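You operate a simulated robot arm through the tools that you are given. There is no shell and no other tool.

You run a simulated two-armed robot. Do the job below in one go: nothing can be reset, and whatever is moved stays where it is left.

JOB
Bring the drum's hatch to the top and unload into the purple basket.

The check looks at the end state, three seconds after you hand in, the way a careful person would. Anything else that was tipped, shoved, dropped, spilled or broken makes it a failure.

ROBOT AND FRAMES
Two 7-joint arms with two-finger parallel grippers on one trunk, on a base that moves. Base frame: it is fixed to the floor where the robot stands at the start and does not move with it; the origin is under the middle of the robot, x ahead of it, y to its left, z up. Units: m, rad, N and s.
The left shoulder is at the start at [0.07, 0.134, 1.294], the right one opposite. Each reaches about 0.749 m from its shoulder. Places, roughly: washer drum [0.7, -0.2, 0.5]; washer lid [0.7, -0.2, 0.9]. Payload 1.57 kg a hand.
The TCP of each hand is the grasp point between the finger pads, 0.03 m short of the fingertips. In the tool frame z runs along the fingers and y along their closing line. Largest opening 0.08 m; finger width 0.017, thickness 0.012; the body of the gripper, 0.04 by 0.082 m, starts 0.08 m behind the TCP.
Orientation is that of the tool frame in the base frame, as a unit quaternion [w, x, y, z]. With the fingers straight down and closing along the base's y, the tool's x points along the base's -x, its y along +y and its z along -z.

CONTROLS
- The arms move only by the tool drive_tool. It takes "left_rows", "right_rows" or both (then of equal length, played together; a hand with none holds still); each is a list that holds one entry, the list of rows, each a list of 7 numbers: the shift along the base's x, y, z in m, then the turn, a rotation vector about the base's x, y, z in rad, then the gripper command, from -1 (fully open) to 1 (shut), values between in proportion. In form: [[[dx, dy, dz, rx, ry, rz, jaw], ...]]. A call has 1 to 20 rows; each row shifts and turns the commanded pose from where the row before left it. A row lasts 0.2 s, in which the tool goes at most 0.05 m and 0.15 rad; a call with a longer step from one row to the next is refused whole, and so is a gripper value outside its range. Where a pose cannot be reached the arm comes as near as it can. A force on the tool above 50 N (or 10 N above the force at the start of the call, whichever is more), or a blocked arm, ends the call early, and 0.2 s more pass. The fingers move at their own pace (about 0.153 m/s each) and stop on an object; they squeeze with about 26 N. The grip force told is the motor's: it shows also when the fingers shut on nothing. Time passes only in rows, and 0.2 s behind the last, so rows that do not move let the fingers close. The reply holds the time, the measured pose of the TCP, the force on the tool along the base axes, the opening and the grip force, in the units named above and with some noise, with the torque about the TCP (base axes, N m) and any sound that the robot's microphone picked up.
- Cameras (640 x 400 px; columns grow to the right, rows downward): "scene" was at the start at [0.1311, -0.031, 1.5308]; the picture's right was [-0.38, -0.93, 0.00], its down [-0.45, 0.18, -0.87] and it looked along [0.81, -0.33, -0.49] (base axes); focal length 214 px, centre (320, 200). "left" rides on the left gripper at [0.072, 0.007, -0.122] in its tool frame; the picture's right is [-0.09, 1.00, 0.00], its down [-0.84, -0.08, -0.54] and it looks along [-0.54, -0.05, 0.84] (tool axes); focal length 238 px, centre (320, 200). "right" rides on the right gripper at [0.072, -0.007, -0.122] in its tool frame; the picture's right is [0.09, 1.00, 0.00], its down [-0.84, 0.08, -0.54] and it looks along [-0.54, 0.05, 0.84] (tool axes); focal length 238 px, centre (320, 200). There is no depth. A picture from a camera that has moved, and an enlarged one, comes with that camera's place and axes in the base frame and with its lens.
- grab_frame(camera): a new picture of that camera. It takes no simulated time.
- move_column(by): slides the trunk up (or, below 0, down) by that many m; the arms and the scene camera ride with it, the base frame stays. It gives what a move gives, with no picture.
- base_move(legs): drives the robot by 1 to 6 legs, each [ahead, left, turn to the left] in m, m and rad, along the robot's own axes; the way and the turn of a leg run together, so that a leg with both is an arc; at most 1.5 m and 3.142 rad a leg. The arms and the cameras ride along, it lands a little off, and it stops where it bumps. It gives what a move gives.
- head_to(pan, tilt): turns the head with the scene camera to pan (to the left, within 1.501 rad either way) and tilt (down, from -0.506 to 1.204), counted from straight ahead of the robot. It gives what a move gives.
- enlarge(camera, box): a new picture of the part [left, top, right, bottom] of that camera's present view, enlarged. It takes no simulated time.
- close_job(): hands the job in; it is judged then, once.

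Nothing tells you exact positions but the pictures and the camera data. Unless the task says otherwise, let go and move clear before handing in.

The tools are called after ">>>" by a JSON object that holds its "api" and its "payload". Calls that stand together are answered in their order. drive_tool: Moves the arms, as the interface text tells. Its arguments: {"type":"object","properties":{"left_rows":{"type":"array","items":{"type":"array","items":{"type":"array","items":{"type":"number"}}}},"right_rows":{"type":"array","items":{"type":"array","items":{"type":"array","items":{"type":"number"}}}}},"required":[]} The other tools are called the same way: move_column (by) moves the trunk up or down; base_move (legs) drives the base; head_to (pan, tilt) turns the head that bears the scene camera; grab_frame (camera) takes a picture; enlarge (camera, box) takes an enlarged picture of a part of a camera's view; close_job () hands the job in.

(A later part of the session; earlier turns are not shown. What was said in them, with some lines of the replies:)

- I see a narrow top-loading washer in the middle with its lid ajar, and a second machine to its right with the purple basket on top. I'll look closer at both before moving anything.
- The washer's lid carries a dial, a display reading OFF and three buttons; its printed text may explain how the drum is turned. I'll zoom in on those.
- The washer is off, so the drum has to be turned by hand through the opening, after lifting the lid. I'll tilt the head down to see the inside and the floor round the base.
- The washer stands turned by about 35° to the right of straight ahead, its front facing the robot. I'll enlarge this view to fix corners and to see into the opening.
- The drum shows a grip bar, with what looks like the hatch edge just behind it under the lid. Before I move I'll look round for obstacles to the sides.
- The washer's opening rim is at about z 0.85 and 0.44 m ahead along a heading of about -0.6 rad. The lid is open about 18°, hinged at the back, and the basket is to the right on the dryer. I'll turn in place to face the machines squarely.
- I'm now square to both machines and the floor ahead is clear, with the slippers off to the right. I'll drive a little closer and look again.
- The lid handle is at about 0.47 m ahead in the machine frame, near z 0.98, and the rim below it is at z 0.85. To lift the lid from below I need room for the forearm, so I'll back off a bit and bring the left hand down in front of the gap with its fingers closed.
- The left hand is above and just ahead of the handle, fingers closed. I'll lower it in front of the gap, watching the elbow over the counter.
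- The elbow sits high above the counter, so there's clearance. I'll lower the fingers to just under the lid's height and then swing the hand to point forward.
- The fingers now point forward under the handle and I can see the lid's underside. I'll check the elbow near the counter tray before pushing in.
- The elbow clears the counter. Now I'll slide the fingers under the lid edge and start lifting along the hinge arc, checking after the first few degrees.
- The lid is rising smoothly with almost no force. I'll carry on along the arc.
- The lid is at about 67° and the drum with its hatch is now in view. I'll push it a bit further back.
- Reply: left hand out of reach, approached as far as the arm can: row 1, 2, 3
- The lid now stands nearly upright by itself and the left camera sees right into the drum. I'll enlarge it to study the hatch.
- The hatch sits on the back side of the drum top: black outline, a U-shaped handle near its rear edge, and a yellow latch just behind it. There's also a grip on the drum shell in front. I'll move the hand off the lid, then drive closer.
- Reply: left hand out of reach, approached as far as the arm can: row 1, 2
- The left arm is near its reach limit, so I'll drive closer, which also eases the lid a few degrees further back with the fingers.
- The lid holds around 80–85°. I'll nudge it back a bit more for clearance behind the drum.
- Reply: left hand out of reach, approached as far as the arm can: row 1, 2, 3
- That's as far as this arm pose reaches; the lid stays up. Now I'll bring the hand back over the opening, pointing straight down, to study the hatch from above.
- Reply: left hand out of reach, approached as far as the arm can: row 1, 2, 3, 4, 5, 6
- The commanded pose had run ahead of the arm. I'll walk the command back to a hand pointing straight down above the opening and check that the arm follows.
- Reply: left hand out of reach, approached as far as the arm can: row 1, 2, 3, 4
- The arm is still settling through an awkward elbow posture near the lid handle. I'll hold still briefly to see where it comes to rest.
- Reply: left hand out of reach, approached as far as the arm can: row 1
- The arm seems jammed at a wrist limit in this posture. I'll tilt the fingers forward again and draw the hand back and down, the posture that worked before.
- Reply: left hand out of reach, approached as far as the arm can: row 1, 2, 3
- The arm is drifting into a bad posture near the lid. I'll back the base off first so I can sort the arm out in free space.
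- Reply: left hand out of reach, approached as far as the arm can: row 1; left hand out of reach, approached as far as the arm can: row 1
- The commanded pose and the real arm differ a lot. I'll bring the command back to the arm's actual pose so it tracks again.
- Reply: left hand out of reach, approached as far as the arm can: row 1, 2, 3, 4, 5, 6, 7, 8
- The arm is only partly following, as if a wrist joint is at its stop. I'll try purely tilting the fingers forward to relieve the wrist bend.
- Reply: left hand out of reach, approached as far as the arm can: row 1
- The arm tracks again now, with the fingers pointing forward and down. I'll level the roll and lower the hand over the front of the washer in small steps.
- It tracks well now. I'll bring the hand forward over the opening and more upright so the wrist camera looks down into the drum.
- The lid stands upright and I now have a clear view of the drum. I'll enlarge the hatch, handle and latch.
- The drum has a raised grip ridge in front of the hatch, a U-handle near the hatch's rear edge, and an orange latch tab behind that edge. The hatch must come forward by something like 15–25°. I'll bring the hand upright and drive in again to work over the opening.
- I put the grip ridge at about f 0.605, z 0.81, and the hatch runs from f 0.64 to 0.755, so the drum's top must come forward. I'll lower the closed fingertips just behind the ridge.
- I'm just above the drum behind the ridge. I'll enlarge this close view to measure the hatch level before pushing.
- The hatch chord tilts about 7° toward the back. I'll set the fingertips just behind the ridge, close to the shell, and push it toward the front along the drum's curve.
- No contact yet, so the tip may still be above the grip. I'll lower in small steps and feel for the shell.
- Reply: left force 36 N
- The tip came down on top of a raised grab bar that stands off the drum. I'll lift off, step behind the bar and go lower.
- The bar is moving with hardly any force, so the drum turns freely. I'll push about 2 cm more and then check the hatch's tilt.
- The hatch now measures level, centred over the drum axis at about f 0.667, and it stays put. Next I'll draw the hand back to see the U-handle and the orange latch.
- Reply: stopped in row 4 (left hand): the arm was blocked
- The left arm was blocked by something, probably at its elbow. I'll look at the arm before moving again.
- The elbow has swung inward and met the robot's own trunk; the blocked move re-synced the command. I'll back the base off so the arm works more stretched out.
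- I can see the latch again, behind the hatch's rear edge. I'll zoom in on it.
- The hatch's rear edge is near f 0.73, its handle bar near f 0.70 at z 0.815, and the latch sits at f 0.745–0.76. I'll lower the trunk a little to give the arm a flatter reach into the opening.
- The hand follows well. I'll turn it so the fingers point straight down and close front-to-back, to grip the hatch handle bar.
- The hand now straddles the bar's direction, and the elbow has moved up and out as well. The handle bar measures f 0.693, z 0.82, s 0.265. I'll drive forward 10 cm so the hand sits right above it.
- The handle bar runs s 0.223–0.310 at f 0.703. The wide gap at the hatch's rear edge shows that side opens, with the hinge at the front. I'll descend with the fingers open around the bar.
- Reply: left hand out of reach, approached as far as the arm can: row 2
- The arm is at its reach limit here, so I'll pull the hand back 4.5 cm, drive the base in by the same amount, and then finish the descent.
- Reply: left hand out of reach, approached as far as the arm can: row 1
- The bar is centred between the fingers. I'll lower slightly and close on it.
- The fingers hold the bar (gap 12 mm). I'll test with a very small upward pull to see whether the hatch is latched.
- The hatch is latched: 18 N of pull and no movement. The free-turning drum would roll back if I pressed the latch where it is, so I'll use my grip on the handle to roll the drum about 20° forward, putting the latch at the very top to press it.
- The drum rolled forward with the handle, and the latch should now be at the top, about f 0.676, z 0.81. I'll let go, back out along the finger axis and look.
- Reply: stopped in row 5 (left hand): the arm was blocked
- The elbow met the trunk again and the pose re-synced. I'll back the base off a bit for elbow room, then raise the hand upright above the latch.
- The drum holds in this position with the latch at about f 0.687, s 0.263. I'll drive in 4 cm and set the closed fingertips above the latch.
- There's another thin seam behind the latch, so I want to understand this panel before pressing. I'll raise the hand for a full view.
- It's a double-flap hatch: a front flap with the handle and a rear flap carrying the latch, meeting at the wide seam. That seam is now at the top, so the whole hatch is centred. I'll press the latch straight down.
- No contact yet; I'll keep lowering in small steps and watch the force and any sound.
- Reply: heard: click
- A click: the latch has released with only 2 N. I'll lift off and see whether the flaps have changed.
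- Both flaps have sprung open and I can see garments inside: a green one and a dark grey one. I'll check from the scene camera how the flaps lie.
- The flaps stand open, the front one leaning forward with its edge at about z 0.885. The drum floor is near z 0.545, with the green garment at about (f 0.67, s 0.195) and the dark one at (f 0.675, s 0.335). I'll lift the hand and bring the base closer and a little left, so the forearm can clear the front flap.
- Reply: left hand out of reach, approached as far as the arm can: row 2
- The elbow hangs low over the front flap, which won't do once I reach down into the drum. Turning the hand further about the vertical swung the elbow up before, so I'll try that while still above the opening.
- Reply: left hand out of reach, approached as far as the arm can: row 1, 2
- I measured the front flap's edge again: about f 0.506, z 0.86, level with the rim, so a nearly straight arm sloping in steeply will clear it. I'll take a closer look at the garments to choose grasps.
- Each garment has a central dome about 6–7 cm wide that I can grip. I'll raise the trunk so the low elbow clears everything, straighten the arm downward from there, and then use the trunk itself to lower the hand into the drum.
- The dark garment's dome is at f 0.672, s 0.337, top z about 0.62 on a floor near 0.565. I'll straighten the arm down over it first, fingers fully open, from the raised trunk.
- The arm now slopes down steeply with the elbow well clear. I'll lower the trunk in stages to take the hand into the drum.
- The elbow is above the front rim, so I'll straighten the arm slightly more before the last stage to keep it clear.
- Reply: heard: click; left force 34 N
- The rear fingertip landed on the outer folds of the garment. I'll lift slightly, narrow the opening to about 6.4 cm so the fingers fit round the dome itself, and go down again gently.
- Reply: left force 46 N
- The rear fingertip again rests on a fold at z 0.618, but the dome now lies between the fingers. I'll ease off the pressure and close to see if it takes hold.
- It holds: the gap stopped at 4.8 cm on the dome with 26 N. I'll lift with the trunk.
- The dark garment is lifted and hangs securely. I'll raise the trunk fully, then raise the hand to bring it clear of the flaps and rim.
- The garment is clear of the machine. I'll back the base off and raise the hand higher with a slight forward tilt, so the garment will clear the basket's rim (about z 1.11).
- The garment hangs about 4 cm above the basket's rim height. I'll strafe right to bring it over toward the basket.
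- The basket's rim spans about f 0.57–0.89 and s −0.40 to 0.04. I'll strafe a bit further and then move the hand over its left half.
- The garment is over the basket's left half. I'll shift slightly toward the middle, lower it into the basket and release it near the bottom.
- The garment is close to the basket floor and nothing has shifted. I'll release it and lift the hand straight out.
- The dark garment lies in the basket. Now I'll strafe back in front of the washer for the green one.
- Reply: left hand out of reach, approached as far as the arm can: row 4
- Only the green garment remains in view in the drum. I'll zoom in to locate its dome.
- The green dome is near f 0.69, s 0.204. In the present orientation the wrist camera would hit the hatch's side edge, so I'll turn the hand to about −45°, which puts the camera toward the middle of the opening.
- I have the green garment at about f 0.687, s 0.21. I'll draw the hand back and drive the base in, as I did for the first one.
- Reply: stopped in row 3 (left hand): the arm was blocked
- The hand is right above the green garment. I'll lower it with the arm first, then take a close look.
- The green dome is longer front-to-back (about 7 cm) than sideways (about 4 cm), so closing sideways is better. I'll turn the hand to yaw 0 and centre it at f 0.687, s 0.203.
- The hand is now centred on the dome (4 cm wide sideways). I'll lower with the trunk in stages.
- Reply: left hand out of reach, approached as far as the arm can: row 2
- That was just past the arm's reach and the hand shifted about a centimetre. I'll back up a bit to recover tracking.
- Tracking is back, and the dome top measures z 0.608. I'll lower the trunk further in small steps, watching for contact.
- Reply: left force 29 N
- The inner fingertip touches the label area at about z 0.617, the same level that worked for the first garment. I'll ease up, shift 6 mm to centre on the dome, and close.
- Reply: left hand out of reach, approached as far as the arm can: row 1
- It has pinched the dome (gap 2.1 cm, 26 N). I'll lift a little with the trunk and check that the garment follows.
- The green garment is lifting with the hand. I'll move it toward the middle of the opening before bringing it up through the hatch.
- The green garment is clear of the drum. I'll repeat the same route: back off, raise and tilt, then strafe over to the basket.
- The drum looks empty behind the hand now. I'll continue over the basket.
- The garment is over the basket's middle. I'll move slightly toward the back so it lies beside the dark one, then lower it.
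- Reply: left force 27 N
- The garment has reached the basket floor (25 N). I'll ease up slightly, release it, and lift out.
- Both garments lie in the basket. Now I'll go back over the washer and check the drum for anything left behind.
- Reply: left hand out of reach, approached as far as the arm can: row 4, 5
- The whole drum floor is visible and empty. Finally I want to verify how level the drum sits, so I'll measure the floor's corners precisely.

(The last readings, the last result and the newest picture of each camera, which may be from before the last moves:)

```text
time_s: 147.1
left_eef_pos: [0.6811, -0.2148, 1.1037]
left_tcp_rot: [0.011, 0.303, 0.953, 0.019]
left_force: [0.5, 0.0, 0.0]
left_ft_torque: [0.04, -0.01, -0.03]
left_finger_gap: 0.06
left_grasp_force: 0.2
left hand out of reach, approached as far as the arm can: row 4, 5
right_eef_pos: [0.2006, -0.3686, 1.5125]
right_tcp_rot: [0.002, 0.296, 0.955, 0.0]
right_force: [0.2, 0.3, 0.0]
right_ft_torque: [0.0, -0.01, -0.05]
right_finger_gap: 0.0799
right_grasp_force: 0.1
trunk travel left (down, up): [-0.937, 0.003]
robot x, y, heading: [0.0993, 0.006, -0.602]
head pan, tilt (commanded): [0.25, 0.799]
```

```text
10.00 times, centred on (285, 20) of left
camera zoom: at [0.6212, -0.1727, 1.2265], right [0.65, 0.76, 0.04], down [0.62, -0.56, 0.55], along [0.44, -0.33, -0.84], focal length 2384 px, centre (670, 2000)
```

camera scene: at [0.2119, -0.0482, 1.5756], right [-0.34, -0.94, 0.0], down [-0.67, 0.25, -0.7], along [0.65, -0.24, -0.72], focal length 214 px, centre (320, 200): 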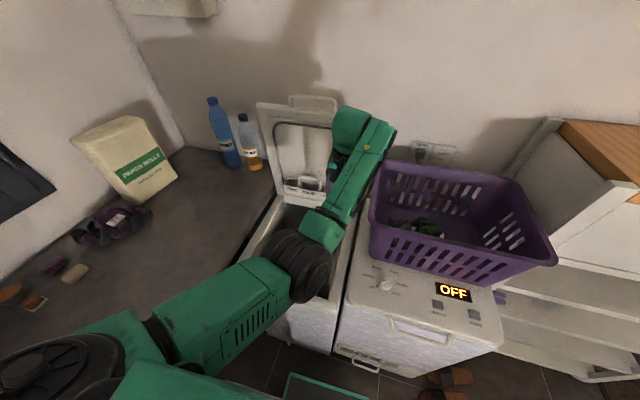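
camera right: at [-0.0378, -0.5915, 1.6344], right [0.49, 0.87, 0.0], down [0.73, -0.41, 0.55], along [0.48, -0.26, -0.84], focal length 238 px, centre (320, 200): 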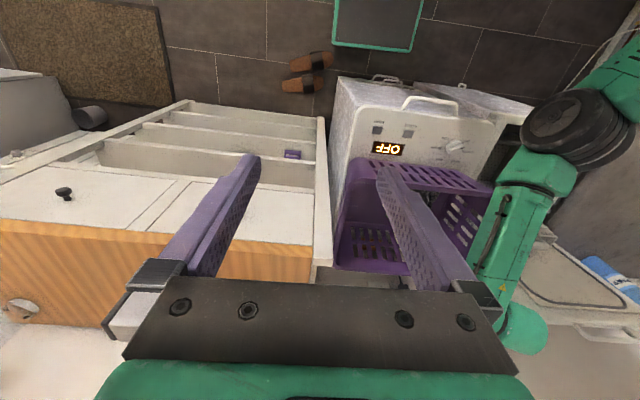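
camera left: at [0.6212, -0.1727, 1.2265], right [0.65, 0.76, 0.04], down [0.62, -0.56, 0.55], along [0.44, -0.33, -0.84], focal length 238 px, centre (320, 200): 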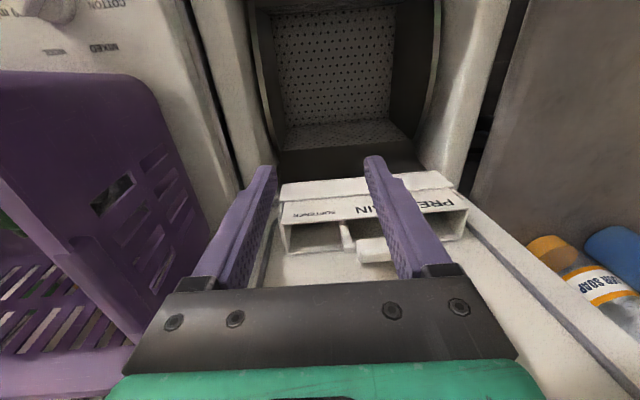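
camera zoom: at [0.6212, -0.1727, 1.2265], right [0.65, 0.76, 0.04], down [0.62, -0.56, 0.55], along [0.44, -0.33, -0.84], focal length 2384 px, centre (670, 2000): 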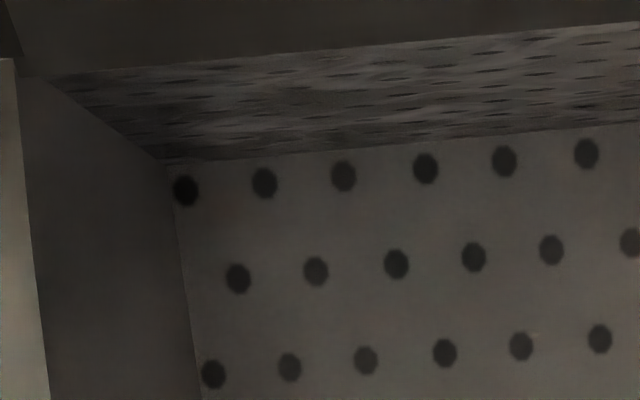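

The floor's corners show the drum level to within about 1°, so the hatch is at the top and the drum is empty. I'll move clear of the machine and take a last look at everything.

>>> {"api": "base_move", "payload": {"legs": [[-0.16, 0, 0]]}}

>>> {"api": "head_to", "payload": {"pan": -0.05, "tilt": 0.75}}

>>> {"api": "grab_frame", "payload": {"camera": "scene"}}

>>> {"api": "enlarge", "payload": {"camera": "scene", "box": [180, 100, 480, 320]}}

>>> {"api": "grab_frame", "payload": {"camera": "right"}}

>>> {"api": "grab_frame", "payload": {"camera": "left"}}

```text
time_s: 148.5
left_eef_pos: [0.5506, -0.1278, 1.1003]
left_tcp_rot: [0.008, 0.303, 0.953, 0.02]
left_force: [0.7, -0.6, 0.0]
left_ft_torque: [-0.01, 0.01, 0.02]
left_finger_gap: 0.06
left_grasp_force: 0.1
right_eef_pos: [0.0728, -0.2824, 1.5104]
right_tcp_rot: [0.001, 0.297, 0.955, 0.001]
right_force: [-0.1, 0.0, 0.2]
right_ft_torque: [0.0, 0.02, -0.01]
right_finger_gap: 0.0799
right_grasp_force: 0.0
trunk travel left (down, up): [-0.937, 0.003]
robot x, y, heading: [-0.0383, 0.0954, -0.602]
head pan, tilt (commanded): [0.25, 0.799]
```

```text
time_s: 149.3
left_eef_pos: [0.5474, -0.1244, 1.103]
left_tcp_rot: [0.01, 0.302, 0.953, 0.02]
left_force: [0.1, -0.3, 0.2]
left_ft_torque: [-0.02, 0.0, 0.01]
left_finger_gap: 0.0597
left_grasp_force: 0.1
right_eef_pos: [0.0696, -0.2794, 1.5119]
right_tcp_rot: [0.001, 0.297, 0.955, 0.0]
right_force: [-0.3, -0.1, 0.3]
right_ft_torque: [0.02, 0.0, 0.0]
right_finger_gap: 0.0796
right_grasp_force: 0.1
trunk travel left (down, up): [-0.937, 0.003]
robot x, y, heading: [-0.035, 0.0974, -0.601]
head pan, tilt (commanded): [-0.051, 0.75]
```

```text
taken
camera scene: at [0.0686, 0.0205, 1.5796], right [-0.61, -0.8, 0.0], down [-0.54, 0.41, -0.73], along [0.58, -0.44, -0.68], focal length 214 px, centre (320, 200)
```

scene: 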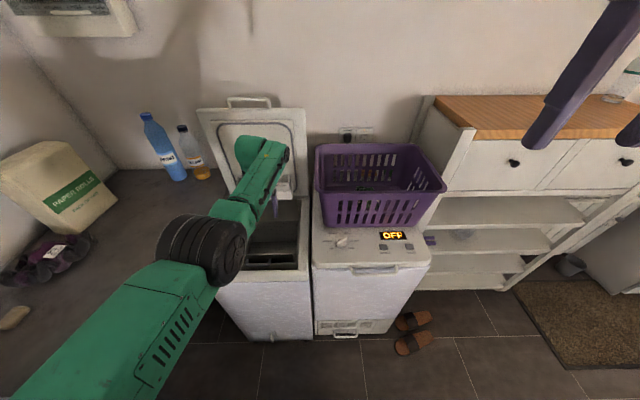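

```text
1.82 times, centred on (330, 210) of scene
camera zoom: at [0.0686, 0.0205, 1.5796], right [-0.61, -0.8, 0.0], down [-0.54, 0.41, -0.73], along [0.58, -0.44, -0.68], focal length 390 px, centre (302, 182)
```

zoom: 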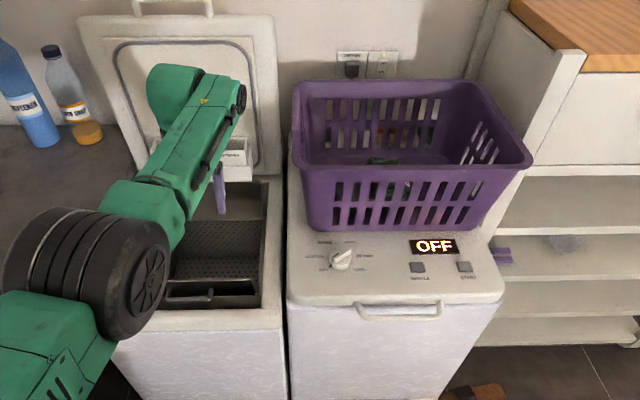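

```text
taken
camera right: at [0.006, -0.243, 1.6342], right [0.49, 0.87, 0.0], down [0.73, -0.41, 0.54], along [0.48, -0.26, -0.84], focal length 238 px, centre (320, 200)
```

right: 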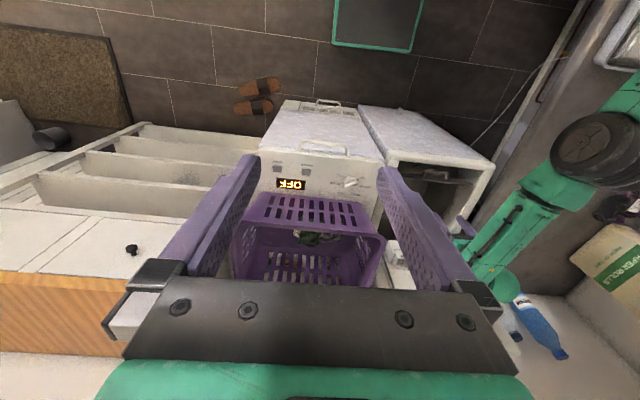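

```text
taken
camera left: at [0.4885, -0.0832, 1.2258], right [0.65, 0.76, 0.04], down [0.62, -0.56, 0.54], along [0.44, -0.33, -0.84], focal length 238 px, centre (320, 200)
```

left: 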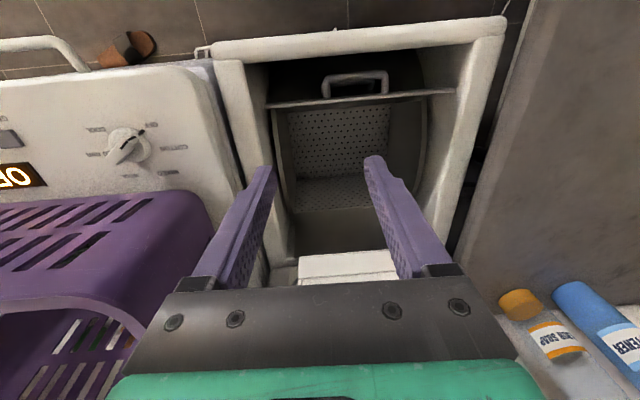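

>>> {"api": "enlarge", "payload": {"camera": "right", "box": [230, 180, 400, 300]}}

>>> {"api": "enlarge", "payload": {"camera": "left", "box": [230, 50, 470, 250]}}

```text
3.33 times, centred on (315, 240) of right
camera zoom: at [0.006, -0.243, 1.6342], right [0.49, 0.87, 0.0], down [0.73, -0.41, 0.54], along [0.48, -0.26, -0.84], focal length 794 px, centre (337, 67)
```

zoom: 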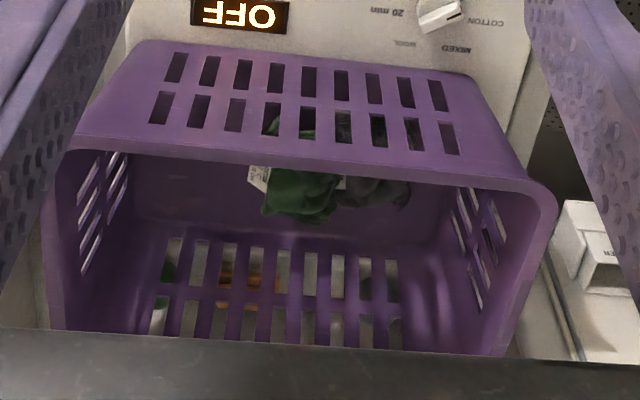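

```text
2.00 times, centred on (350, 150) of left
camera zoom: at [0.4885, -0.0832, 1.2258], right [0.65, 0.76, 0.04], down [0.62, -0.56, 0.54], along [0.44, -0.33, -0.84], focal length 477 px, centre (260, 300)
```

zoom: 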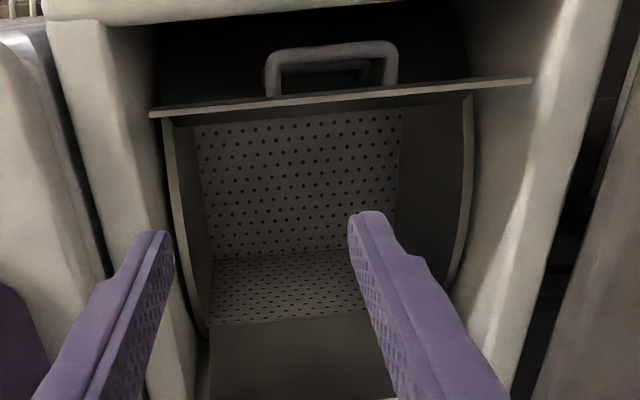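

The hatch is open at the top of the drum and the drum is empty. Both garments lie inside the purple basket, both hands are open and clear of the machines, and nothing else looks disturbed. I'm handing in.

>>> {"api": "close_job", "payload": {}}

```text
The job is handed in.
```

I turned the drum so its hatch is at the top, and both garments from the drum, a green one and a dark grey one, are now in the purple basket. The job is handed in; I haven't seen the check's result.

- **Hatch:** I lifted the washer lid, rolled the drum forward and pressed the latch, and both flaps opened. At the end the drum floor measured level to within about 1°. I left the lid and the flaps open.
- **Drum:** The whole drum floor was in view in the final pictures, and it was empty.
- **Surroundings:** In the last look nothing else appeared moved or tipped. While I was gripping the green garment the arm may have pressed against the front flap or rim, because the robot's heading shifted slightly. I saw no sign of damage.

Both grippers are open and clear of the machines.
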